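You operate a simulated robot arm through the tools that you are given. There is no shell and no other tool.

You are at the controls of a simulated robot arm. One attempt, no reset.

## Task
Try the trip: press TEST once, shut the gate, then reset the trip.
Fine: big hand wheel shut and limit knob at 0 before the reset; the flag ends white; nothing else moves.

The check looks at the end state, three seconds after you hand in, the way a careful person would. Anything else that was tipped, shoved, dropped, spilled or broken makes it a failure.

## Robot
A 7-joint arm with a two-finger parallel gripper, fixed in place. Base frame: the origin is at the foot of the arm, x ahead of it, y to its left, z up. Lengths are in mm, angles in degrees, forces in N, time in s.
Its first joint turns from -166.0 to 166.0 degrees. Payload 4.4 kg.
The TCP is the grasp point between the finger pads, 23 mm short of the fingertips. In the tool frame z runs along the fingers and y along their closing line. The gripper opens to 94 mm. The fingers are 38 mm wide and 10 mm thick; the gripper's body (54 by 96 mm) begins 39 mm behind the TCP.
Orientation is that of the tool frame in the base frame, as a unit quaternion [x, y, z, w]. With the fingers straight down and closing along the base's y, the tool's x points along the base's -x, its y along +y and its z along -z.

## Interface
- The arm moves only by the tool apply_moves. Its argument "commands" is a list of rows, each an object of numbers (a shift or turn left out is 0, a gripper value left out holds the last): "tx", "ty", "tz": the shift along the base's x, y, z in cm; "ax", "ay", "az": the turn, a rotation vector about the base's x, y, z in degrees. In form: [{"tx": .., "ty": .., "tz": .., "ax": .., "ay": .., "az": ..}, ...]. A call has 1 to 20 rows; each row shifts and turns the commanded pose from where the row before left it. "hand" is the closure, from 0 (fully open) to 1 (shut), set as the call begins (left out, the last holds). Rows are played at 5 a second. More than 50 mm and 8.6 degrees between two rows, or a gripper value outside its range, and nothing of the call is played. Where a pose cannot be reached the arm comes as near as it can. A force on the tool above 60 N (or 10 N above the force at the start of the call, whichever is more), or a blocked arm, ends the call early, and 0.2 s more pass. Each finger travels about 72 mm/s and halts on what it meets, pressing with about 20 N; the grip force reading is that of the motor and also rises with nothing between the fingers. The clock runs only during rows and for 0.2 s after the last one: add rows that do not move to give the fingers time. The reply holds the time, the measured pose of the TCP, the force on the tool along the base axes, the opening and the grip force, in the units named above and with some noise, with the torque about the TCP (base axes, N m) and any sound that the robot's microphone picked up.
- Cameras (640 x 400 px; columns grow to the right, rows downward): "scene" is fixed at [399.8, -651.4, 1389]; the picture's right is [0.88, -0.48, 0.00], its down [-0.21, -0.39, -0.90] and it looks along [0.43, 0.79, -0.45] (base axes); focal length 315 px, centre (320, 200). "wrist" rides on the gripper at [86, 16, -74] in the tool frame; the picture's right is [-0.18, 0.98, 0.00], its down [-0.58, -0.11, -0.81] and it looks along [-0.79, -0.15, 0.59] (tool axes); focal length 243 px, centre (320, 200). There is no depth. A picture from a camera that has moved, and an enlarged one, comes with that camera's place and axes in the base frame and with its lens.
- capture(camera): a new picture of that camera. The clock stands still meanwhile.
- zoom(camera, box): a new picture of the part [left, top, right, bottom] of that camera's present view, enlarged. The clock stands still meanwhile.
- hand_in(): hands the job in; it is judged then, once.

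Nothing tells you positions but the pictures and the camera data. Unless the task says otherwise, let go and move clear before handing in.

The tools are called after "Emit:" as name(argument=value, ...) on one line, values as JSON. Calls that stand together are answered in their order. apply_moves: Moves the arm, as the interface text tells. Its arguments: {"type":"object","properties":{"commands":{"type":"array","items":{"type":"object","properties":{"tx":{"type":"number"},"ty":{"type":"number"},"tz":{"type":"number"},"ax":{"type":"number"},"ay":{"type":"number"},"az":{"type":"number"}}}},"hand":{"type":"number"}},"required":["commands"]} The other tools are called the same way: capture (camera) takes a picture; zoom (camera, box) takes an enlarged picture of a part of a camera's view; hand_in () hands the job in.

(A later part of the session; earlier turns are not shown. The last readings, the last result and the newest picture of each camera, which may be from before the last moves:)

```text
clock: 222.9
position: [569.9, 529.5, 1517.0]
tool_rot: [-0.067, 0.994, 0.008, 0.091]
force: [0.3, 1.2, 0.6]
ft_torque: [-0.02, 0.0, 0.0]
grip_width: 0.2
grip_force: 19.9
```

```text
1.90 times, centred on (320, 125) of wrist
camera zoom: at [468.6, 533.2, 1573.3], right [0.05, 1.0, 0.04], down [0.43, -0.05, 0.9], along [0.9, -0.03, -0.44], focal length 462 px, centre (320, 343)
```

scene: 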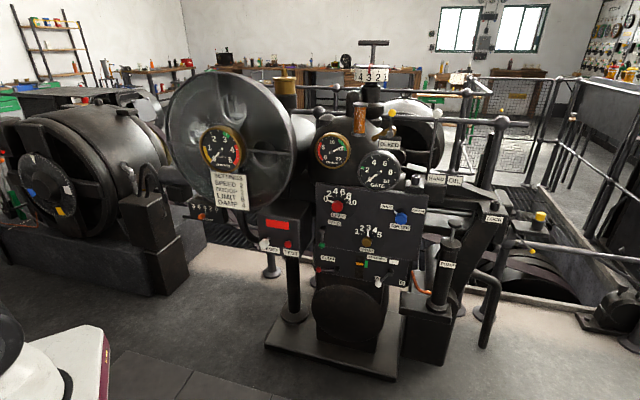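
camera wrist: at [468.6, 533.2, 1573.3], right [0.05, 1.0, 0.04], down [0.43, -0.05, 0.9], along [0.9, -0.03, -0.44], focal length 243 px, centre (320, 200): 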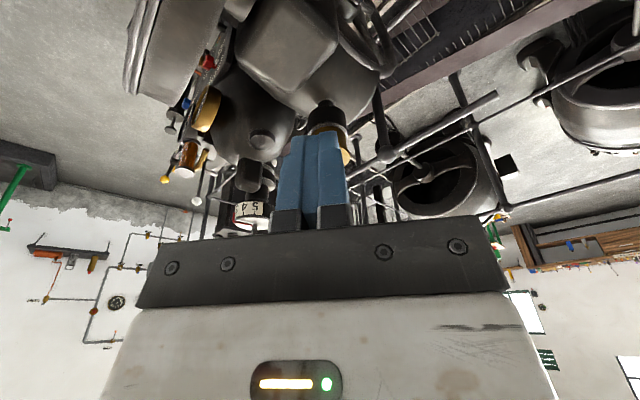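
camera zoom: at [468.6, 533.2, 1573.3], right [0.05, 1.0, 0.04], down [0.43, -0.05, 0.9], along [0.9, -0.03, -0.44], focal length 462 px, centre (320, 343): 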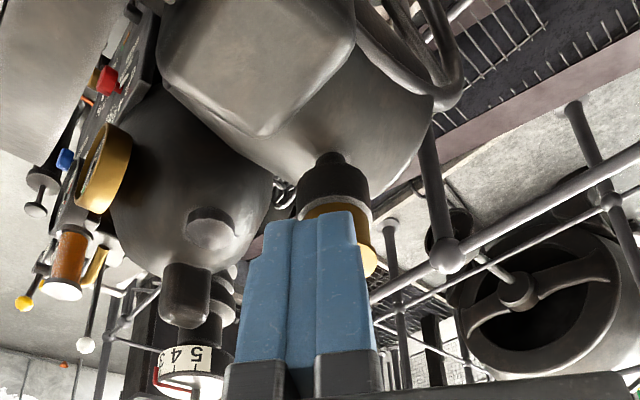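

Found it: behind the flywheel guard there's a big dark hand wheel with rim and spokes. The "curved conduit" beside the RESET box is part of its rim. Zooming in to get its geometry.

Emit:
zoom(camera="wrist", box=[230, 0, 430, 80])

Emit:
zoom(camera="wrist", box=[160, 0, 480, 100])

Emit:
apply_moves(commands=[{"tx": -3}, {"tx": -3}, {"tx": -3}, {"tx": -3}, {}])

Emit:
zoom(camera="wrist", box=[0, 0, 640, 10])

Emit:
capture(camera="wrist")

```text
3.20 times, centred on (330, 40) of wrist
camera zoom: at [468.6, 533.2, 1573.3], right [0.05, 1.0, 0.04], down [0.43, -0.05, 0.9], along [0.9, -0.03, -0.44], focal length 776 px, centre (288, 712)
```

zoom: 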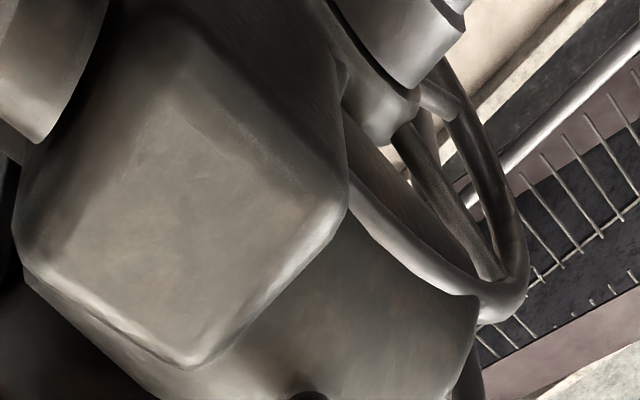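

```text
2.00 times, centred on (320, 50) of wrist
camera zoom: at [468.6, 533.2, 1573.3], right [0.05, 1.0, 0.04], down [0.43, -0.05, 0.9], along [0.9, -0.03, -0.44], focal length 485 px, centre (320, 500)
```

zoom: 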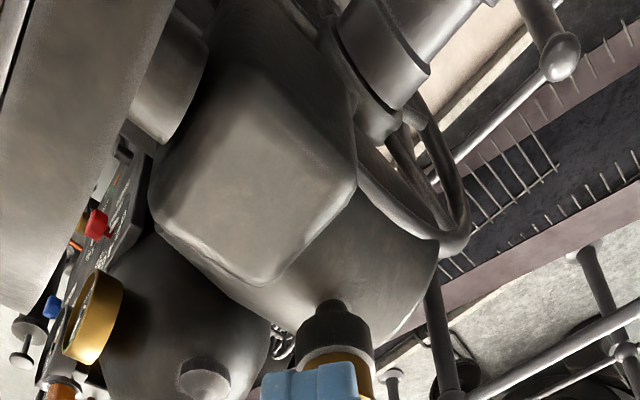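

```text
clock: 224.1
position: [448.1, 529.6, 1518.9]
tool_rot: [-0.068, 0.993, 0.009, 0.093]
force: [-0.8, 0.4, 0.7]
ft_torque: [-0.02, 0.01, 0.04]
grip_width: 0.0
grip_force: 20.1
```

```text
1.00 times, centred on (320, 5) of wrist (not enlarged: the box is as wide or as high as the picture)
camera zoom: at [348.6, 531.3, 1575.6], right [0.05, 1.0, 0.04], down [0.43, -0.05, 0.9], along [0.9, -0.03, -0.44], focal length 243 px, centre (320, 395)
```

zoom: 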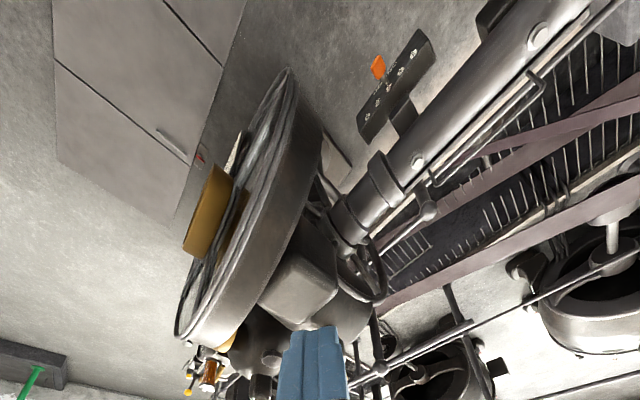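

```text
taken
camera wrist: at [348.6, 531.3, 1575.6], right [0.05, 1.0, 0.04], down [0.43, -0.05, 0.9], along [0.9, -0.03, -0.44], focal length 243 px, centre (320, 200)
```

wrist: 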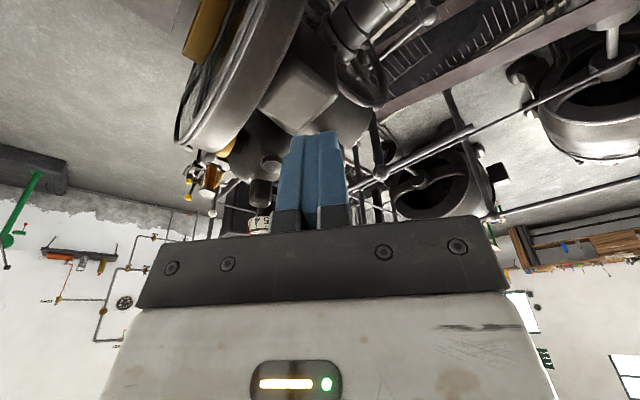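

I'll view the wheel face from the left side to understand the hub, the spokes and any SHUT marking.

Emit:
apply_moves(commands=[{"tx": -4}, {"tx": -4}, {"tx": -4}, {"tx": -4}, {"tx": -4}, {"tz": -4}, {"tz": -4}, {"tz": -4, "az": -6}, {"tz": -4, "az": -6}, {"tz": -4, "az": -6}, {"tz": -4, "az": -6}, {"tz": -4, "az": -6}, {"tz": -4, "az": -6}, {"tz": -4, "az": -6}, {"tz": -4, "az": -6}, {"tz": -4, "az": -6}, {}])

Emit:
capture(camera="wrist")

Emit:
zoom(camera="wrist", box=[0, 0, 640, 10])

Emit:
capture(camera="scene")

```text
clock: 227.7
position: [248.1, 528.2, 1077.4]
tool_rot: [0.392, 0.916, -0.034, 0.086]
force: [0.2, -0.2, 0.5]
ft_torque: [-0.01, -0.03, -0.02]
grip_width: 0.0
grip_force: 19.9
```

```text
taken
camera wrist: at [190.8, 610.6, 1134.6], right [0.84, 0.55, 0.04], down [0.21, -0.38, 0.9], along [0.51, -0.74, -0.44], focal length 243 px, centre (320, 200)
```

wrist: 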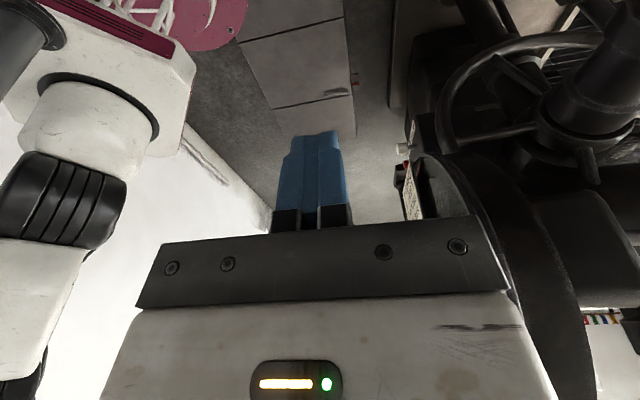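

```text
1.00 times, centred on (320, 5) of wrist (not enlarged: the box is as wide or as high as the picture)
camera zoom: at [190.8, 610.6, 1134.6], right [0.84, 0.55, 0.04], down [0.21, -0.38, 0.9], along [0.51, -0.74, -0.44], focal length 243 px, centre (320, 395)
```

zoom: 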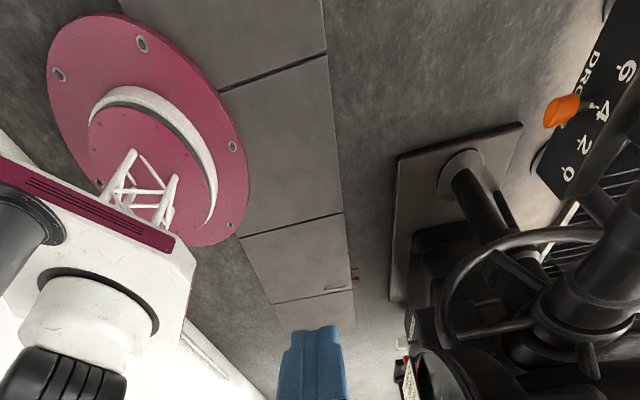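

```text
taken
```

scene: 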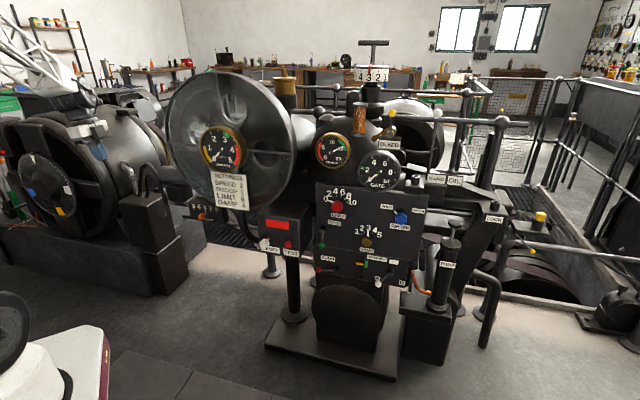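

There it is: a full spoked hand wheel behind the flywheel. Looking right for a full view of it.

Emit:
zoom(camera="wrist", box=[630, 0, 640, 400])

Emit:
zoom(camera="wrist", box=[400, 0, 640, 200])

Emit:
apply_moves(commands=[{"az": 6}, {"az": 6}, {"az": 6}, {"az": 6}, {}])

Emit:
capture(camera="wrist")

Emit:
zoom(camera="wrist", box=[0, 0, 640, 10])

Emit:
zoom(camera="wrist", box=[260, 0, 500, 150])

```text
1.00 times, centred on (635, 200) of wrist (not enlarged: the box is as wide or as high as the picture)
camera zoom: at [190.8, 610.6, 1134.6], right [0.84, 0.55, 0.04], down [0.21, -0.38, 0.9], along [0.51, -0.74, -0.44], focal length 243 px, centre (5, 200)
```

zoom: 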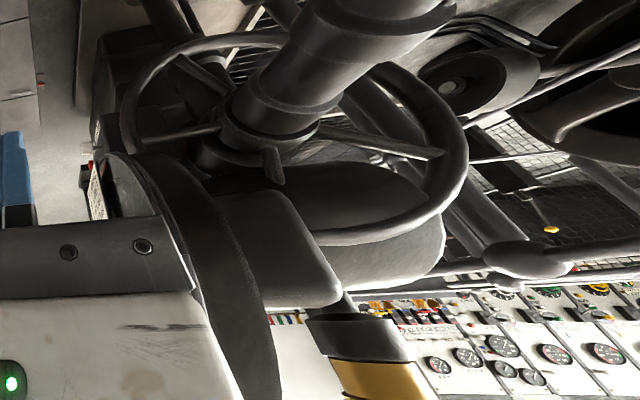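

```text
2.00 times, centred on (520, 100) of wrist
camera zoom: at [190.8, 610.6, 1134.6], right [0.84, 0.55, 0.04], down [0.21, -0.38, 0.9], along [0.51, -0.74, -0.44], focal length 485 px, centre (-80, 400)
```

zoom: 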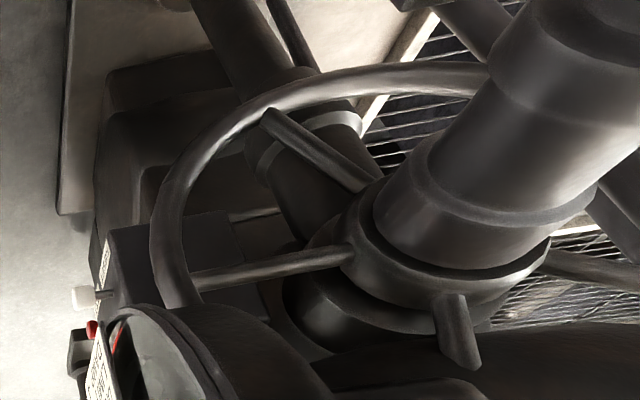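

```text
clock: 228.9
position: [249.1, 529.0, 1075.8]
tool_rot: [0.192, 0.977, -0.018, 0.091]
force: [-0.2, -0.3, -0.2]
ft_torque: [0.02, 0.0, -0.02]
grip_width: 0.0
grip_force: 19.8
```

```text
taken
camera wrist: at [163.1, 580.7, 1132.1], right [0.54, 0.84, 0.03], down [0.35, -0.26, 0.9], along [0.77, -0.47, -0.43], focal length 243 px, centre (320, 200)
```

wrist: 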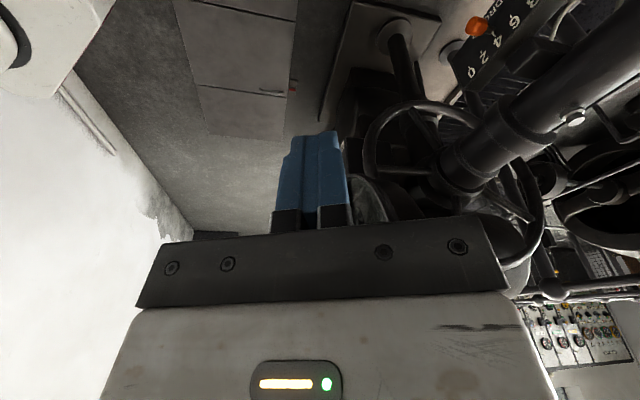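

```text
1.00 times, centred on (320, 5) of wrist (not enlarged: the box is as wide or as high as the picture)
camera zoom: at [163.1, 580.7, 1132.1], right [0.54, 0.84, 0.03], down [0.35, -0.26, 0.9], along [0.77, -0.47, -0.43], focal length 243 px, centre (320, 395)
```

zoom: 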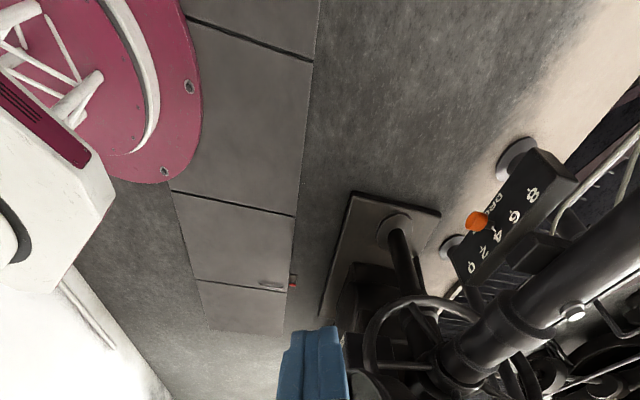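

```text
2.67 times, centred on (380, 75) of wrist
camera zoom: at [163.1, 580.7, 1132.1], right [0.54, 0.84, 0.03], down [0.35, -0.26, 0.9], along [0.77, -0.47, -0.43], focal length 647 px, centre (160, 533)
```

zoom: 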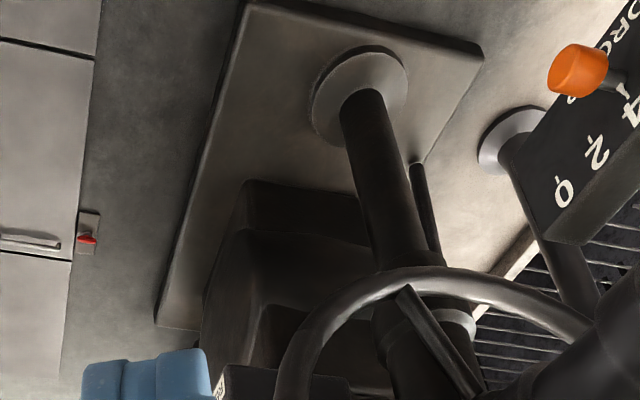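

Now the geometry is clear: the wheel axis is along u, the rim diameter is about 520 mm, and the front of the rim is at about (642, 431, 790), reachable from the front between the flywheel and the RESET box. I'll return to the front with the tool horizontal.

Emit:
apply_moves(commands=[{"ty": -4, "az": 6.5}, {"ty": -4, "az": 6.5}, {"ty": -4, "az": 6.5}, {"ty": -4, "az": 6.5}, {"ty": -4, "az": 6.5}, {"ty": -4, "az": 6.5}, {"ty": -4, "az": 6.5}, {"ty": -4, "az": 6.5}, {"ty": -4, "az": 6.5}, {"ty": -4, "az": 6.5}, {"ty": -4, "tx": 2}, {"ty": -4, "tx": 2}, {"tx": 3, "tz": -2}, {"tx": 3, "tz": -2}, {"tx": 3, "tz": -2}, {}])

Emit:
apply_moves(commands=[{"tz": -2, "ax": 5.4, "ay": -5.8}, {"tz": -2, "ax": 5.4, "ay": -5.8}, {"tz": -2, "ax": 5.4, "ay": -5.8}, {"tz": -3, "ax": 5.4, "ay": -5.8}, {"tz": -3, "ax": 5.4, "ay": -5.8}, {"tz": -3, "ax": 5.4, "ay": -5.8}, {"tz": -3, "ax": 5.4, "ay": -5.8}, {"tz": -3, "ax": 5.4, "ay": -5.8}, {"tz": -3, "ax": 5.4, "ay": -5.8}, {"tz": -1, "ax": 5.4, "ay": -5.8}, {}], hand=0.3)

Emit:
capture(camera="scene")

```text
clock: 232.3
position: [376.4, 47.0, 1017.1]
tool_rot: [-0.363, 0.927, 0.036, 0.085]
force: [-0.2, -0.2, 1.4]
ft_torque: [-0.02, 0.02, 0.01]
grip_width: 0.2
grip_force: 20.3
```

```text
clock: 234.7
position: [378.2, 48.4, 769.7]
tool_rot: [-0.26, 0.656, 0.259, 0.66]
force: [-2.1, 0.0, -2.3]
ft_torque: [0.17, -0.13, -0.09]
grip_width: 66.1
grip_force: 0.0
```

```text
taken
```

scene: 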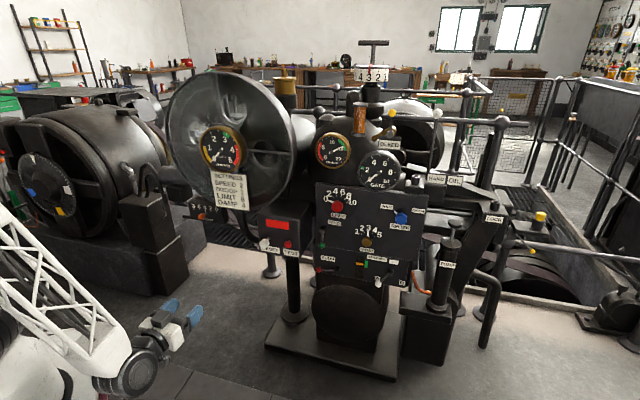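

Emit:
apply_moves(commands=[{"tx": 1.4, "ty": 3.4}, {"tx": 1.8, "ty": 3.4}, {"tx": 1.8, "ty": 3.4}, {"tx": 1.9, "ty": 3.4}, {"tx": 1.9, "ty": 3.4}, {"tx": 1.9, "ty": 3.4}, {"tx": 1.9, "ty": 3.4}, {"tx": 1.9, "ty": 3.4}, {}])

Emit:
capture(camera="wrist")

Emit:
zoom(camera="wrist", box=[0, 0, 640, 10])

Emit:
zoom(camera="scene", box=[150, 150, 310, 280])

```text
clock: 236.7
position: [522.2, 322.6, 771.6]
tool_rot: [-0.253, 0.662, 0.266, 0.654]
force: [-0.5, -0.8, 0.0]
ft_torque: [0.01, -0.02, -0.01]
grip_width: 65.6
grip_force: 0.0
out of reach, approached as far as the arm can: row 8
```

```text
taken
camera wrist: at [455.4, 284.7, 684.6], right [-0.67, 0.71, 0.2], down [-0.5, -0.64, 0.58], along [0.55, 0.29, 0.79], focal length 243 px, centre (320, 200)
```

wrist: 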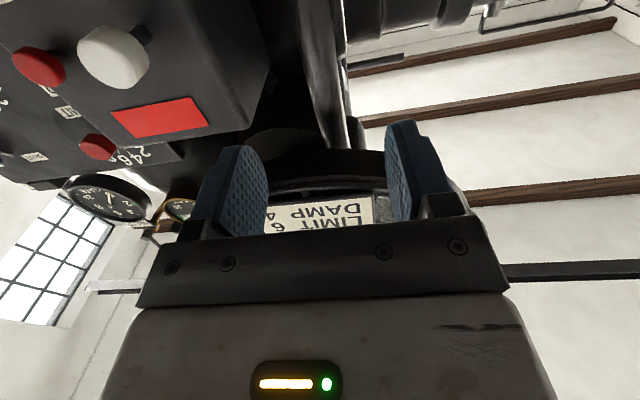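

```text
1.00 times, centred on (320, 5) of wrist (not enlarged: the box is as wide or as high as the picture)
camera zoom: at [455.4, 284.7, 684.6], right [-0.67, 0.71, 0.2], down [-0.5, -0.64, 0.58], along [0.55, 0.29, 0.79], focal length 243 px, centre (320, 395)
```

zoom: 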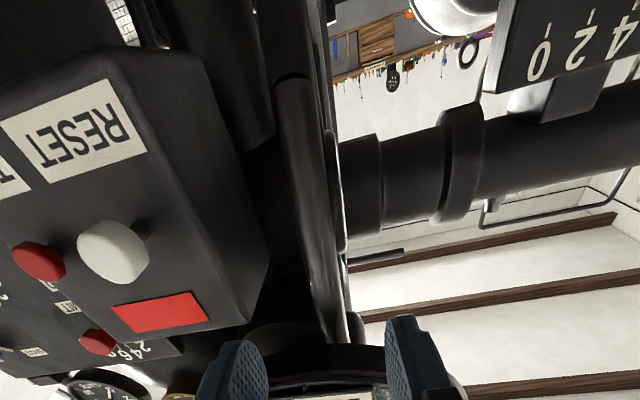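

```text
3.08 times, centred on (230, 215) of scene
camera zoom: at [399.8, -651.4, 1389.0], right [0.88, -0.48, 0.0], down [-0.21, -0.39, -0.9], along [0.43, 0.79, -0.45], focal length 970 px, centre (597, 154)
```

zoom: 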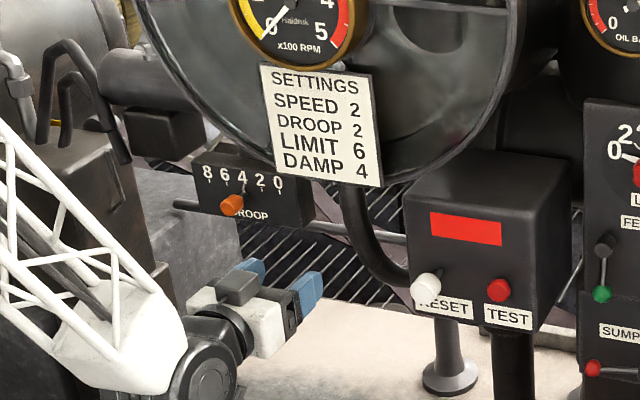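

The rim is straight ahead, edge-on. I'll shift 6 mm and advance.

Emit:
apply_moves(commands=[{"tx": 0.41, "ty": -0.44}, {"tx": 1.46, "ty": 1.37}, {"tx": 1.46, "ty": 1.37}, {"tx": 1.46, "ty": 1.37}, {}], hand=0.15)

Emit:
capture(camera="wrist")

Emit:
zoom(camera="wrist", box=[0, 0, 640, 10])

Emit:
zoom(camera="scene", box=[170, 170, 310, 280])

```text
clock: 237.9
position: [571.7, 357.9, 771.4]
tool_rot: [-0.261, 0.658, 0.265, 0.655]
force: [0.2, 0.7, -0.6]
ft_torque: [0.02, -0.01, 0.02]
grip_width: 80.0
grip_force: 0.1
```

```text
taken
camera wrist: at [505.8, 318.0, 684.4], right [-0.68, 0.71, 0.19], down [-0.5, -0.64, 0.58], along [0.54, 0.3, 0.79], focal length 243 px, centre (320, 200)
```

wrist: 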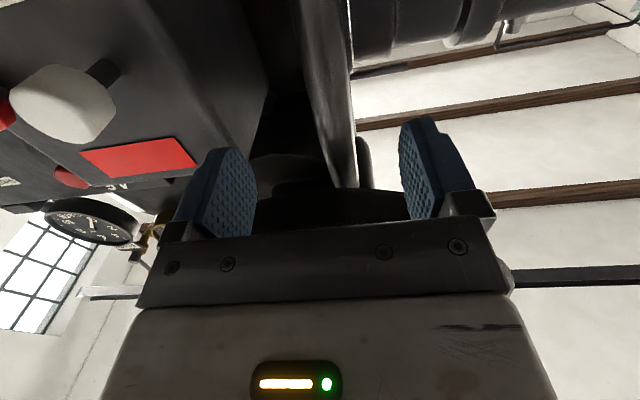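

```text
1.00 times, centred on (320, 5) of wrist (not enlarged: the box is as wide or as high as the picture)
camera zoom: at [505.8, 318.0, 684.4], right [-0.68, 0.71, 0.19], down [-0.5, -0.64, 0.58], along [0.54, 0.3, 0.79], focal length 243 px, centre (320, 395)
```

zoom: 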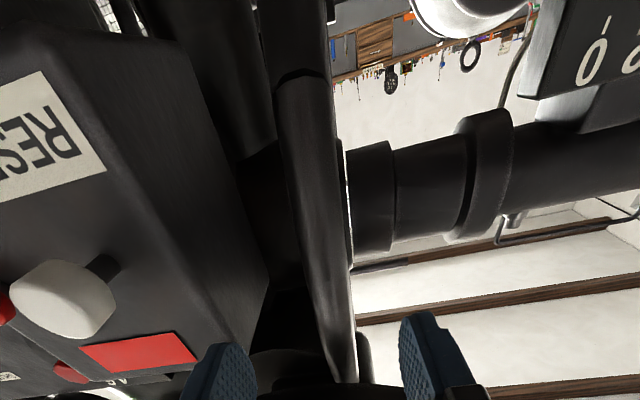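

```text
3.64 times, centred on (240, 225) of scene
camera zoom: at [399.8, -651.4, 1389.0], right [0.88, -0.48, 0.0], down [-0.21, -0.39, -0.9], along [0.43, 0.79, -0.45], focal length 1146 px, centre (611, 109)
```

zoom: 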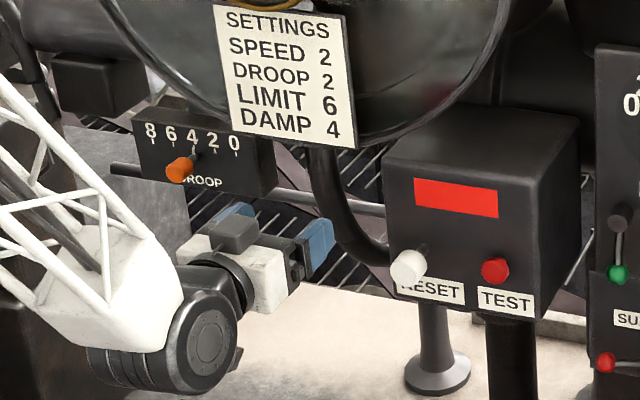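

Emit:
apply_moves(commands=[{"tx": -0.27, "ty": 0.29}, {"tx": 1.46, "ty": 1.37}, {"tx": 1.46, "ty": 1.37}, {"tx": 1.1, "ty": 1.03}, {}])

Emit:
zoom(camera="wrist", box=[0, 0, 640, 10])

Emit:
capture(camera="wrist")

Emit:
zoom(camera="scene", box=[190, 180, 290, 270])

```text
clock: 239.1
position: [614.7, 387.6, 772.4]
tool_rot: [-0.264, 0.657, 0.263, 0.655]
force: [0.1, 0.1, -0.1]
ft_torque: [-0.01, -0.03, -0.01]
grip_width: 80.0
grip_force: 0.1
out of reach, approached as far as the arm can: row 2, 4
```

```text
1.00 times, centred on (320, 5) of wrist (not enlarged: the box is as wide or as high as the picture)
camera zoom: at [550.1, 347.0, 685.2], right [-0.68, 0.71, 0.18], down [-0.51, -0.64, 0.58], along [0.53, 0.3, 0.79], focal length 243 px, centre (320, 395)
```

zoom: 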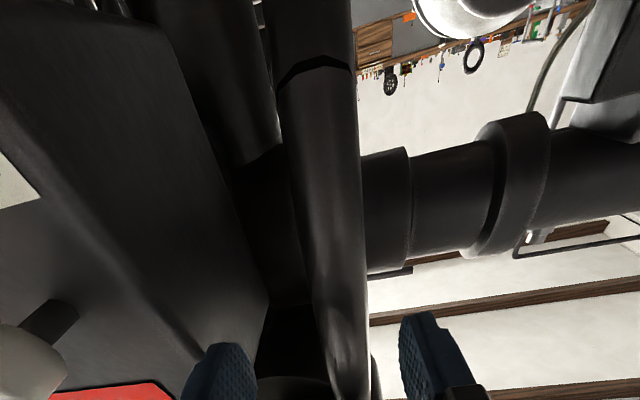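

```text
taken
camera wrist: at [550.1, 347.0, 685.2], right [-0.68, 0.71, 0.18], down [-0.51, -0.64, 0.58], along [0.53, 0.3, 0.79], focal length 243 px, centre (320, 200)
```

wrist: 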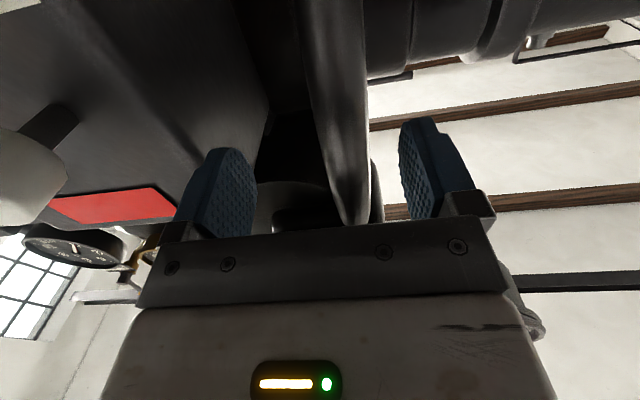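

```text
4.44 times, centred on (240, 225) of scene
camera zoom: at [399.8, -651.4, 1389.0], right [0.88, -0.48, 0.0], down [-0.21, -0.39, -0.9], along [0.43, 0.79, -0.45], focal length 1401 px, centre (676, 89)
```

zoom: 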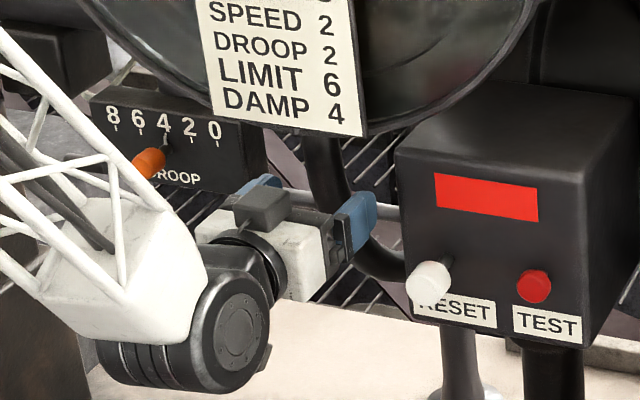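

Emit:
apply_moves(commands=[{"tx": -0.38, "ty": 0.4}, {"tx": -0.37, "ty": 0.4}, {}])

Emit:
zoom(camera="wrist", box=[0, 0, 640, 10])

```text
clock: 239.9
position: [614.6, 387.1, 771.8]
tool_rot: [-0.265, 0.657, 0.264, 0.655]
force: [-0.3, -0.8, -0.1]
ft_torque: [0.01, -0.02, 0.03]
grip_width: 79.7
grip_force: 0.0
out of reach, approached as far as the arm can: row 1, 2
```

```text
1.00 times, centred on (320, 5) of wrist (not enlarged: the box is as wide or as high as the picture)
camera zoom: at [549.9, 346.9, 685.1], right [-0.68, 0.71, 0.18], down [-0.51, -0.64, 0.58], along [0.53, 0.3, 0.79], focal length 243 px, centre (320, 395)
```

zoom: 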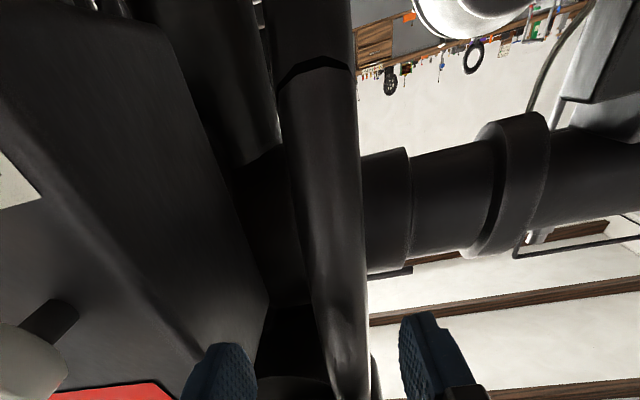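

The arm is at its limit here. I'll back off, lower the approach to z ≈ 705 (the rim is a little further out there), and try again.

Emit:
apply_moves(commands=[{"tx": -1.46, "ty": -1.37}, {"tx": -1.46, "ty": -1.37, "tz": -1.5}, {"tx": -1.46, "ty": -1.37, "tz": -2}, {"tz": -3}, {}])

```text
clock: 241.1
position: [579.6, 339.0, 714.2]
tool_rot: [-0.256, 0.661, 0.269, 0.652]
force: [0.7, 0.5, 0.7]
ft_torque: [-0.01, 0.0, -0.02]
grip_width: 80.2
grip_force: 0.0
out of reach, approached as far as the arm can: row 3, 4
```

Emit:
apply_moves(commands=[{"ax": 5.5, "ay": 5.1}, {"ax": 5.5, "ay": 5.1}, {}])

```text
clock: 241.9
position: [579.7, 339.7, 714.0]
tool_rot: [-0.171, 0.686, 0.346, 0.617]
force: [-0.4, -0.1, -0.5]
ft_torque: [-0.01, -0.02, 0.02]
grip_width: 79.9
grip_force: 0.2
```

Emit:
apply_moves(commands=[{"tx": -0.8, "ty": 0.9}, {"tx": -0.8, "ty": 0.9}, {}])

```text
clock: 242.7
position: [568.8, 351.2, 715.3]
tool_rot: [-0.174, 0.686, 0.347, 0.615]
force: [0.2, -0.3, 0.1]
ft_torque: [0.03, 0.01, -0.01]
grip_width: 79.6
grip_force: 0.0
out of reach, approached as far as the arm can: row 2
```

The limit is in the wrist roll, since rolling clockwise gives more range. I'll back off and roll the gripper a full 180° (jaws are symmetric) to get to the middle of the wrist's range.

Emit:
apply_moves(commands=[{"tx": -2.2, "ty": -2.05}, {"tx": -2.2, "ty": -2.05}, {"tx": -2.2, "ty": -2.05}, {"tx": -2.2, "ty": -2.05}, {}])

Emit:
apply_moves(commands=[{"ax": 6, "ay": 5.6}, {"ax": 6, "ay": 5.6}, {"ax": 6, "ay": 5.6}, {"ax": 6, "ay": 5.6}, {"ax": 6, "ay": 5.6}, {"ax": 6, "ay": 5.6}, {"ax": 6, "ay": 5.6}, {"ax": 6, "ay": 5.6}, {"ax": 6, "ay": 5.6}, {"ax": 6, "ay": 5.6}, {"ax": 6, "ay": 5.6}, {"ax": 6, "ay": 5.6}, {"ax": 6, "ay": 5.6}, {"ax": 6, "ay": 5.6}, {"ax": 6, "ay": 5.6}, {"ax": 6, "ay": 5.6}, {"ax": 6, "ay": 5.6}, {"ax": 6, "ay": 5.6}, {"ax": 6, "ay": 5.6}, {}])

Emit:
capture(camera="scene")

Emit:
capture(camera="wrist")

```text
clock: 243.9
position: [480.2, 266.8, 715.8]
tool_rot: [-0.171, 0.686, 0.344, 0.617]
force: [-0.3, -0.2, 0.0]
ft_torque: [0.02, 0.0, 0.04]
grip_width: 79.8
grip_force: 0.0
```

```text
clock: 248.1
position: [480.0, 268.7, 716.0]
tool_rot: [0.636, 0.308, 0.676, -0.208]
force: [-0.2, 0.4, 0.6]
ft_torque: [0.01, -0.02, -0.01]
grip_width: 79.8
grip_force: 0.0
```

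```text
taken
```

scene: 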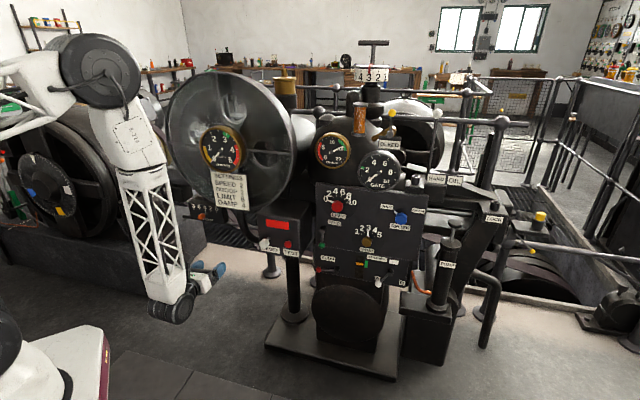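

```text
taken
camera wrist: at [426.6, 215.8, 802.6], right [0.68, -0.73, -0.03], down [-0.6, -0.53, -0.59], along [0.42, 0.42, -0.8], focal length 243 px, centre (320, 200)
```

wrist: 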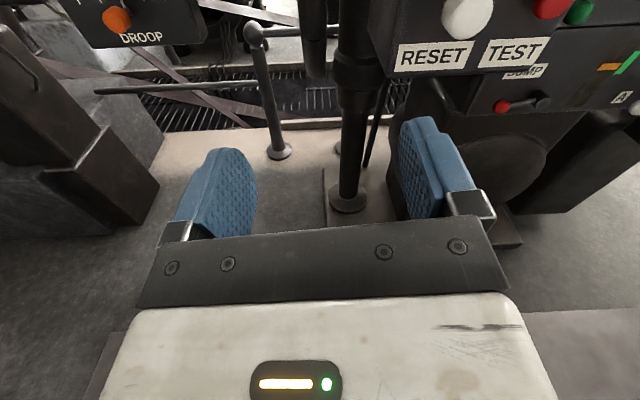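

The flipped pose works and the camera is now upright. Trimming the roll and looking ahead at the rim.

Emit:
apply_moves(commands=[{"ax": 6.2, "ay": 5.8}, {}])

Emit:
zoom(camera="wrist", box=[0, 0, 640, 10])

```text
clock: 248.7
position: [480.1, 268.9, 715.8]
tool_rot: [0.657, 0.261, 0.659, -0.257]
force: [-0.3, -0.3, 0.0]
ft_torque: [-0.01, -0.01, -0.03]
grip_width: 80.0
grip_force: 0.0
```

```text
1.00 times, centred on (320, 5) of wrist (not enlarged: the box is as wide or as high as the picture)
camera zoom: at [435.9, 206.4, 801.0], right [0.67, -0.72, -0.18], down [-0.66, -0.47, -0.58], along [0.34, 0.51, -0.79], focal length 243 px, centre (320, 395)
```

zoom: 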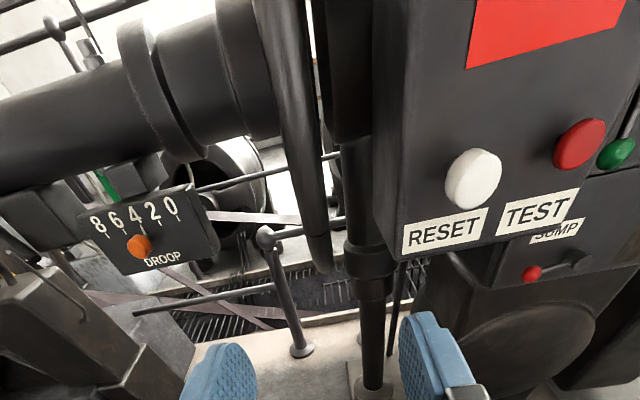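

Emit:
apply_moves(commands=[{"tx": -0.82, "ty": 0.88, "tz": 1}, {"tx": 2.2, "ty": 2.05, "tz": 1}, {"tx": 2.2, "ty": 2.05}, {"tx": 2.2, "ty": 2.05}, {"tx": 2.2, "ty": 2.05}, {"tx": 2.2, "ty": 2.05}, {}])

Emit:
zoom(camera="wrist", box=[0, 0, 640, 10])

Emit:
capture(camera="wrist")

Emit:
zoom(camera="scene", box=[170, 170, 310, 280])

```text
clock: 250.0
position: [563.2, 337.5, 925.8]
tool_rot: [0.562, 0.254, 0.74, -0.269]
force: [-60.7, -52.7, 45.2]
ft_torque: [1.34, 1.36, 3.58]
grip_width: 79.9
grip_force: 0.1
out of reach, approached as far as the arm can: row 2, 4, 5, 6
stopped in row 6: the force on the tool passed its limit at 749 N (the readings are from after the stop); the commanded pose is now the measured one
```

```text
1.00 times, centred on (320, 5) of wrist (not enlarged: the box is as wide or as high as the picture)
camera zoom: at [503.3, 265.4, 992.5], right [0.71, -0.69, -0.11], down [-0.51, -0.4, -0.76], along [0.49, 0.6, -0.64], focal length 243 px, centre (320, 395)
```

zoom: 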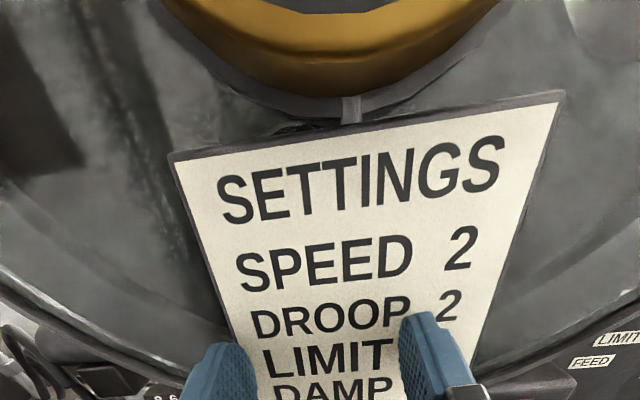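

```text
taken
camera wrist: at [503.3, 265.4, 992.5], right [0.71, -0.69, -0.11], down [-0.51, -0.4, -0.76], along [0.49, 0.6, -0.64], focal length 243 px, centre (320, 200)
```

wrist: 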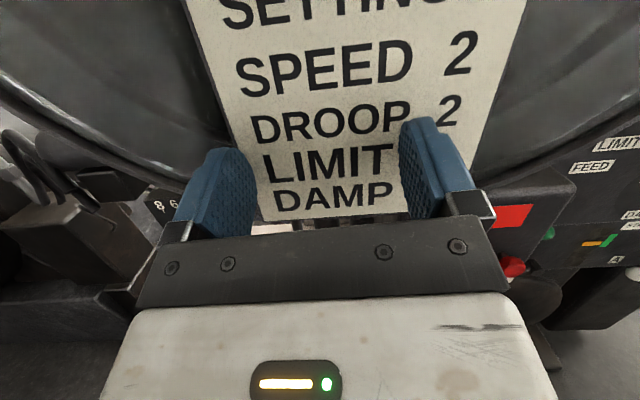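

```text
3.64 times, centred on (240, 225) of scene
camera zoom: at [399.8, -651.4, 1389.0], right [0.88, -0.48, 0.0], down [-0.21, -0.39, -0.9], along [0.43, 0.79, -0.45], focal length 1146 px, centre (611, 109)
```

zoom: 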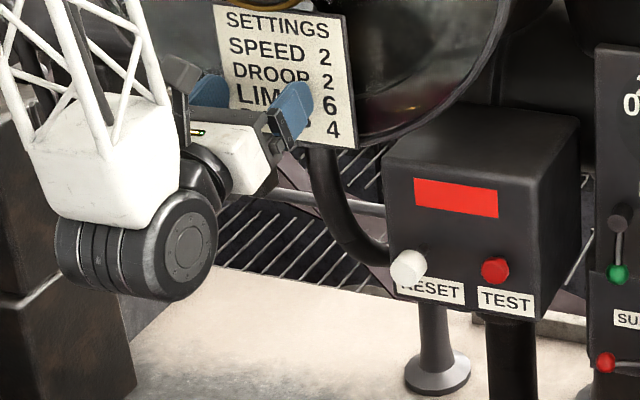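

The reach solver drifted upwards and the fingers bumped the SETTINGS plate. I'm backing straight off and will check for damage.

Emit:
apply_moves(commands=[{"tx": -1.0, "ty": -0.95}, {}])

Emit:
apply_moves(commands=[{"tx": -2.2, "ty": -2.05}, {"tx": -2.2, "ty": -2.05}, {"tx": -2.2, "ty": -2.05}, {}])

Emit:
capture(camera="scene")

Emit:
zoom(camera="scene", box=[150, 60, 330, 220])

```text
clock: 250.6
position: [557.2, 329.3, 925.7]
tool_rot: [0.564, 0.253, 0.739, -0.267]
force: [0.6, -0.6, 0.3]
ft_torque: [-0.02, 0.02, 0.05]
grip_width: 80.0
grip_force: 0.1
```

```text
clock: 251.6
position: [489.6, 269.4, 925.0]
tool_rot: [0.564, 0.253, 0.739, -0.267]
force: [0.6, -0.1, 0.8]
ft_torque: [0.01, -0.02, -0.01]
grip_width: 80.0
grip_force: 0.2
```

```text
taken
```

scene: 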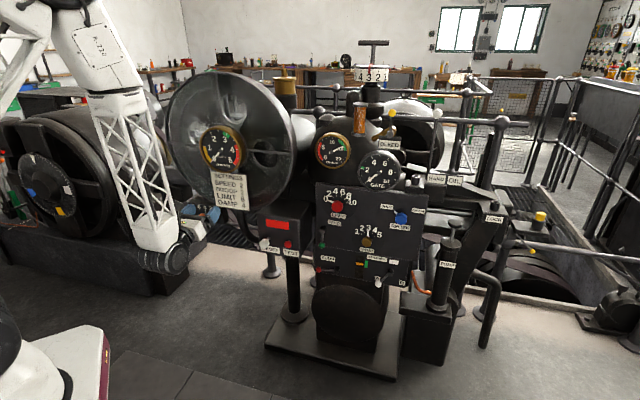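

```text
2.50 times, centred on (240, 140) of scene
camera zoom: at [399.8, -651.4, 1389.0], right [0.88, -0.48, 0.0], down [-0.21, -0.39, -0.9], along [0.43, 0.79, -0.45], focal length 788 px, centre (520, 350)
```

zoom: 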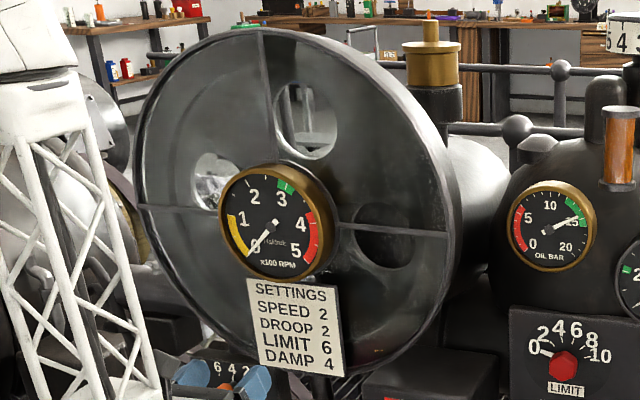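

No visible damage; the plate and dial look exactly as before. I'll retreat to open space and undo the roll.

Emit:
apply_moves(commands=[{"tx": -1.5, "ty": -3}, {"tx": -1.5, "ty": -3}, {"tx": -1.5, "ty": -3}, {"tx": -1.5, "ty": -3}, {"tx": -1, "ty": -3}, {"ty": -3}, {"ty": -3}, {}])

Emit:
apply_moves(commands=[{"ax": -6, "ay": -5.6}, {"ax": -6, "ay": -5.6}, {"ax": -6, "ay": -5.6}, {"ax": -6, "ay": -5.6}, {"ax": -6, "ay": -5.6}, {"ax": -6, "ay": -5.6}, {"ax": -6, "ay": -5.6}, {"ax": -6, "ay": -5.6}, {"ax": -6, "ay": -5.6}, {"ax": -6, "ay": -5.6}, {"ax": -6, "ay": -5.6}, {"ax": -6, "ay": -5.6}, {"ax": -6, "ay": -5.6}, {"ax": -6, "ay": -5.6}, {"ax": -6, "ay": -5.6}, {"ax": -6, "ay": -5.6}, {"ax": -6, "ay": -5.6}, {"ax": -6, "ay": -5.6}, {"ax": -6, "ay": -5.6}, {}])

```text
clock: 253.4
position: [421.9, 58.9, 925.5]
tool_rot: [0.564, 0.254, 0.739, -0.268]
force: [-0.9, -0.6, -0.9]
ft_torque: [-0.02, 0.0, -0.02]
grip_width: 80.0
grip_force: 0.1
```

```text
clock: 257.6
position: [419.9, 58.1, 923.6]
tool_rot: [-0.185, 0.76, 0.348, 0.517]
force: [0.7, 0.3, -0.4]
ft_torque: [0.01, -0.03, -0.03]
grip_width: 79.9
grip_force: 0.1
```

Emit:
apply_moves(commands=[{"ax": -6.2, "ay": -2.8, "az": -0.6}, {"ax": -6.2, "ay": -2.8, "az": -0.6}, {"ax": -6.2, "ay": -2.8, "az": -0.6}, {}])

Emit:
apply_moves(commands=[{"tz": -3, "ty": 3}, {"tz": -3, "ty": 3}, {"tz": -3, "ty": 3, "tx": 0.5}, {"tz": -2.4, "ty": 3, "tx": 1}, {"ty": 3, "tx": 1}, {"ty": 3, "tx": 1}, {"ty": 3, "tx": 1}, {"ty": 2.4, "tx": 0.6}, {}])

Emit:
zoom(camera="wrist", box=[0, 0, 640, 10])

Emit:
capture(camera="scene")

```text
clock: 258.6
position: [419.2, 57.8, 925.5]
tool_rot: [-0.278, 0.77, 0.198, 0.54]
force: [-0.1, -0.2, 0.7]
ft_torque: [-0.03, 0.0, 0.0]
grip_width: 80.1
grip_force: 0.1
```

```text
clock: 260.6
position: [470.0, 291.2, 810.7]
tool_rot: [-0.278, 0.77, 0.198, 0.54]
force: [0.0, -0.2, -0.1]
ft_torque: [0.0, -0.02, 0.0]
grip_width: 79.8
grip_force: 0.1
```

```text
1.00 times, centred on (320, 5) of wrist (not enlarged: the box is as wide or as high as the picture)
camera zoom: at [383.3, 239.8, 754.3], right [-0.58, 0.79, 0.18], down [-0.36, -0.45, 0.82], along [0.73, 0.41, 0.54], focal length 243 px, centre (320, 395)
```

zoom: 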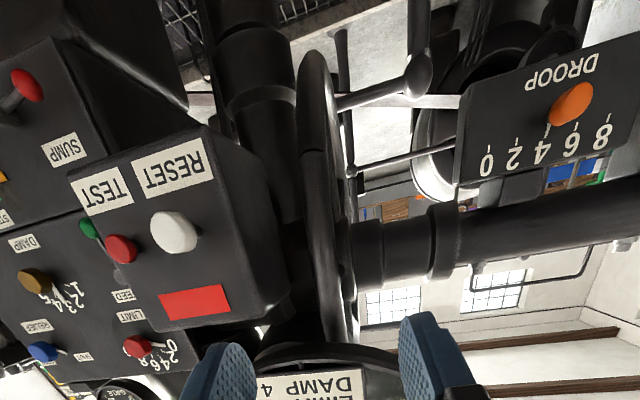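

```text
taken
```

scene: 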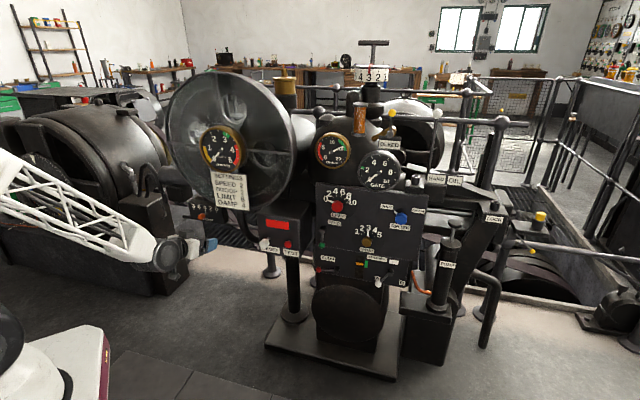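

A very clear view: the wheel is edge-on and dead ahead on the tool axis, with a 20° downward pitch. Advancing in short checked steps.

Emit:
apply_moves(commands=[{"tx": 1.44, "ty": 1.21, "tz": -0.68}, {"tx": 1.44, "ty": 1.21, "tz": -0.68}, {"tx": 1.44, "ty": 1.21, "tz": -0.68}, {}])

Emit:
apply_moves(commands=[{"tx": 1.44, "ty": 1.21, "tz": -0.68}, {"tx": 1.44, "ty": 1.21, "tz": -0.68}, {}])

Emit:
zoom(camera="wrist", box=[0, 0, 640, 10])

Emit:
zoom(camera="scene", box=[170, 170, 310, 280])

```text
clock: 261.6
position: [515.7, 325.1, 791.4]
tool_rot: [-0.281, 0.769, 0.203, 0.538]
force: [0.4, 0.0, 0.0]
ft_torque: [-0.03, 0.0, 0.0]
grip_width: 80.1
grip_force: 0.1
```

```text
clock: 262.4
position: [547.7, 343.2, 779.2]
tool_rot: [-0.281, 0.769, 0.202, 0.538]
force: [-0.5, 0.7, 0.6]
ft_torque: [-0.01, 0.02, -0.01]
grip_width: 79.9
grip_force: 0.1
out of reach, approached as far as the arm can: row 1, 2
```

```text
1.00 times, centred on (320, 5) of wrist (not enlarged: the box is as wide or as high as the picture)
camera zoom: at [460.6, 290.9, 723.0], right [-0.59, 0.79, 0.18], down [-0.35, -0.45, 0.82], along [0.73, 0.42, 0.54], focal length 243 px, centre (320, 395)
```

zoom: 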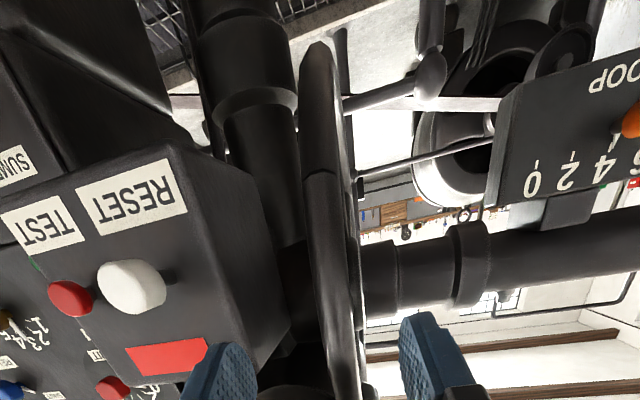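

```text
3.64 times, centred on (240, 225) of scene
camera zoom: at [399.8, -651.4, 1389.0], right [0.88, -0.48, 0.0], down [-0.21, -0.39, -0.9], along [0.43, 0.79, -0.45], focal length 1146 px, centre (611, 109)
```

zoom: 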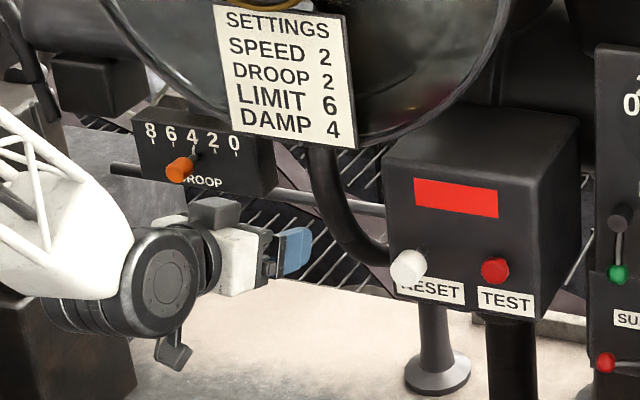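

Emit:
apply_moves(commands=[{"az": 5}, {"az": 5}, {}])

Emit:
apply_moves(commands=[{"tx": 1.2, "ty": 1.35, "tz": -0.68}, {}])

```text
clock: 263.2
position: [547.7, 343.3, 779.0]
tool_rot: [-0.345, 0.742, 0.246, 0.52]
force: [0.2, -0.7, 0.4]
ft_torque: [0.0, -0.02, -0.02]
grip_width: 79.8
grip_force: 0.1
```

```text
clock: 263.8
position: [560.1, 356.4, 771.4]
tool_rot: [-0.344, 0.742, 0.245, 0.52]
force: [0.0, -0.2, 0.0]
ft_torque: [0.0, 0.05, 0.03]
grip_width: 80.1
grip_force: 0.1
```

Increasing the approach azimuth by 10° makes it reachable. Continuing in checked steps.

Emit:
apply_moves(commands=[{"tx": 1.46, "ty": 1.37, "tz": -0.6}, {"tx": 1.46, "ty": 1.37, "tz": -0.6}, {}])

Emit:
apply_moves(commands=[{"az": 3}, {"tx": 1.1, "ty": 1.03, "tz": -0.5}, {}])

Emit:
zoom(camera="wrist", box=[0, 0, 640, 10])

Emit:
capture(camera="wrist")

Emit:
zoom(camera="scene", box=[170, 170, 310, 280])

```text
clock: 264.6
position: [588.3, 384.2, 759.0]
tool_rot: [-0.343, 0.743, 0.244, 0.52]
force: [-0.4, 0.3, 0.4]
ft_torque: [0.0, 0.02, -0.01]
grip_width: 79.9
grip_force: 0.0
```

```text
clock: 265.4
position: [601.3, 395.7, 753.4]
tool_rot: [-0.363, 0.734, 0.258, 0.513]
force: [-0.1, -0.3, 0.4]
ft_torque: [0.02, -0.01, 0.0]
grip_width: 79.7
grip_force: 0.0
```

```text
1.00 times, centred on (320, 5) of wrist (not enlarged: the box is as wide or as high as the picture)
camera zoom: at [526.6, 325.5, 697.4], right [-0.75, 0.64, 0.18], down [-0.25, -0.52, 0.82], along [0.62, 0.57, 0.54], focal length 243 px, centre (320, 395)
```

zoom: 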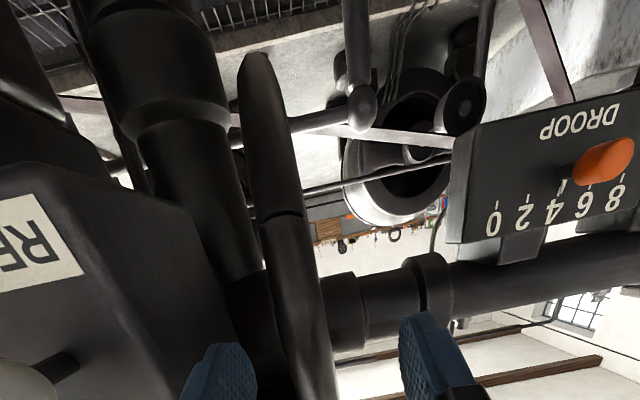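

```text
taken
camera wrist: at [526.6, 325.5, 697.4], right [-0.75, 0.64, 0.18], down [-0.25, -0.52, 0.82], along [0.62, 0.57, 0.54], focal length 243 px, centre (320, 200)
```

wrist: 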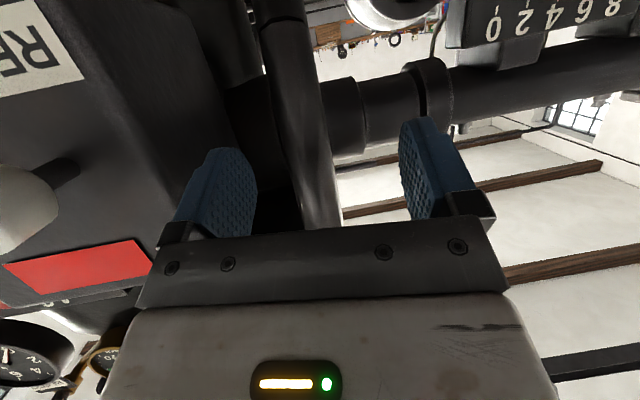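

```text
3.64 times, centred on (240, 225) of scene
camera zoom: at [399.8, -651.4, 1389.0], right [0.88, -0.48, 0.0], down [-0.21, -0.39, -0.9], along [0.43, 0.79, -0.45], focal length 1146 px, centre (611, 109)
```

zoom: 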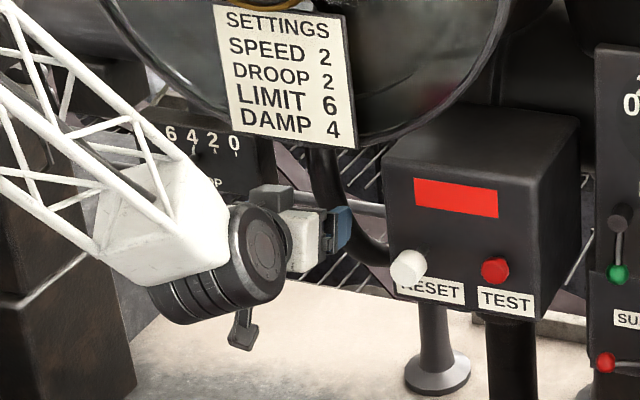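

Emit:
apply_moves(commands=[{"tx": 1.46, "ty": 1.37, "tz": -0.4}, {"tx": 1.46, "ty": 1.37, "tz": -0.4}, {}])

Emit:
capture(camera="wrist")

Emit:
zoom(camera="scene", box=[200, 180, 300, 260])

```text
clock: 266.2
position: [628.6, 422.2, 747.1]
tool_rot: [-0.363, 0.733, 0.259, 0.513]
force: [-0.7, 0.5, 0.0]
ft_torque: [-0.01, -0.04, 0.04]
grip_width: 80.0
grip_force: 0.1
```

```text
taken
camera wrist: at [556.4, 353.0, 690.1], right [-0.75, 0.64, 0.18], down [-0.25, -0.52, 0.82], along [0.62, 0.57, 0.54], focal length 243 px, centre (320, 200)
```

wrist: 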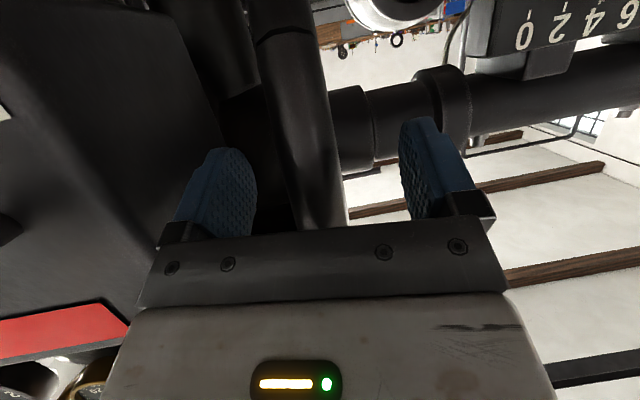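

```text
5.00 times, centred on (250, 220) of scene
camera zoom: at [399.8, -651.4, 1389.0], right [0.88, -0.48, 0.0], down [-0.21, -0.39, -0.9], along [0.43, 0.79, -0.45], focal length 1576 px, centre (670, 100)
```

zoom: 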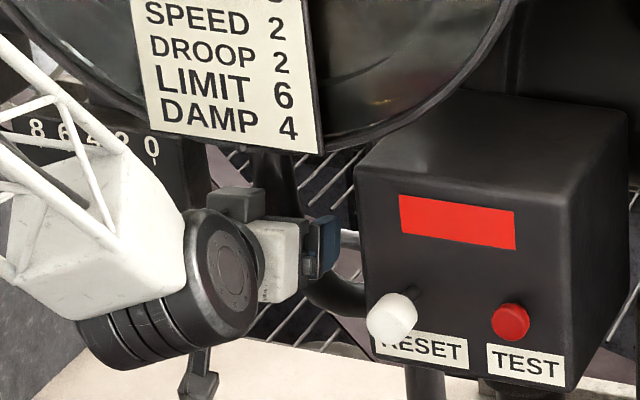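

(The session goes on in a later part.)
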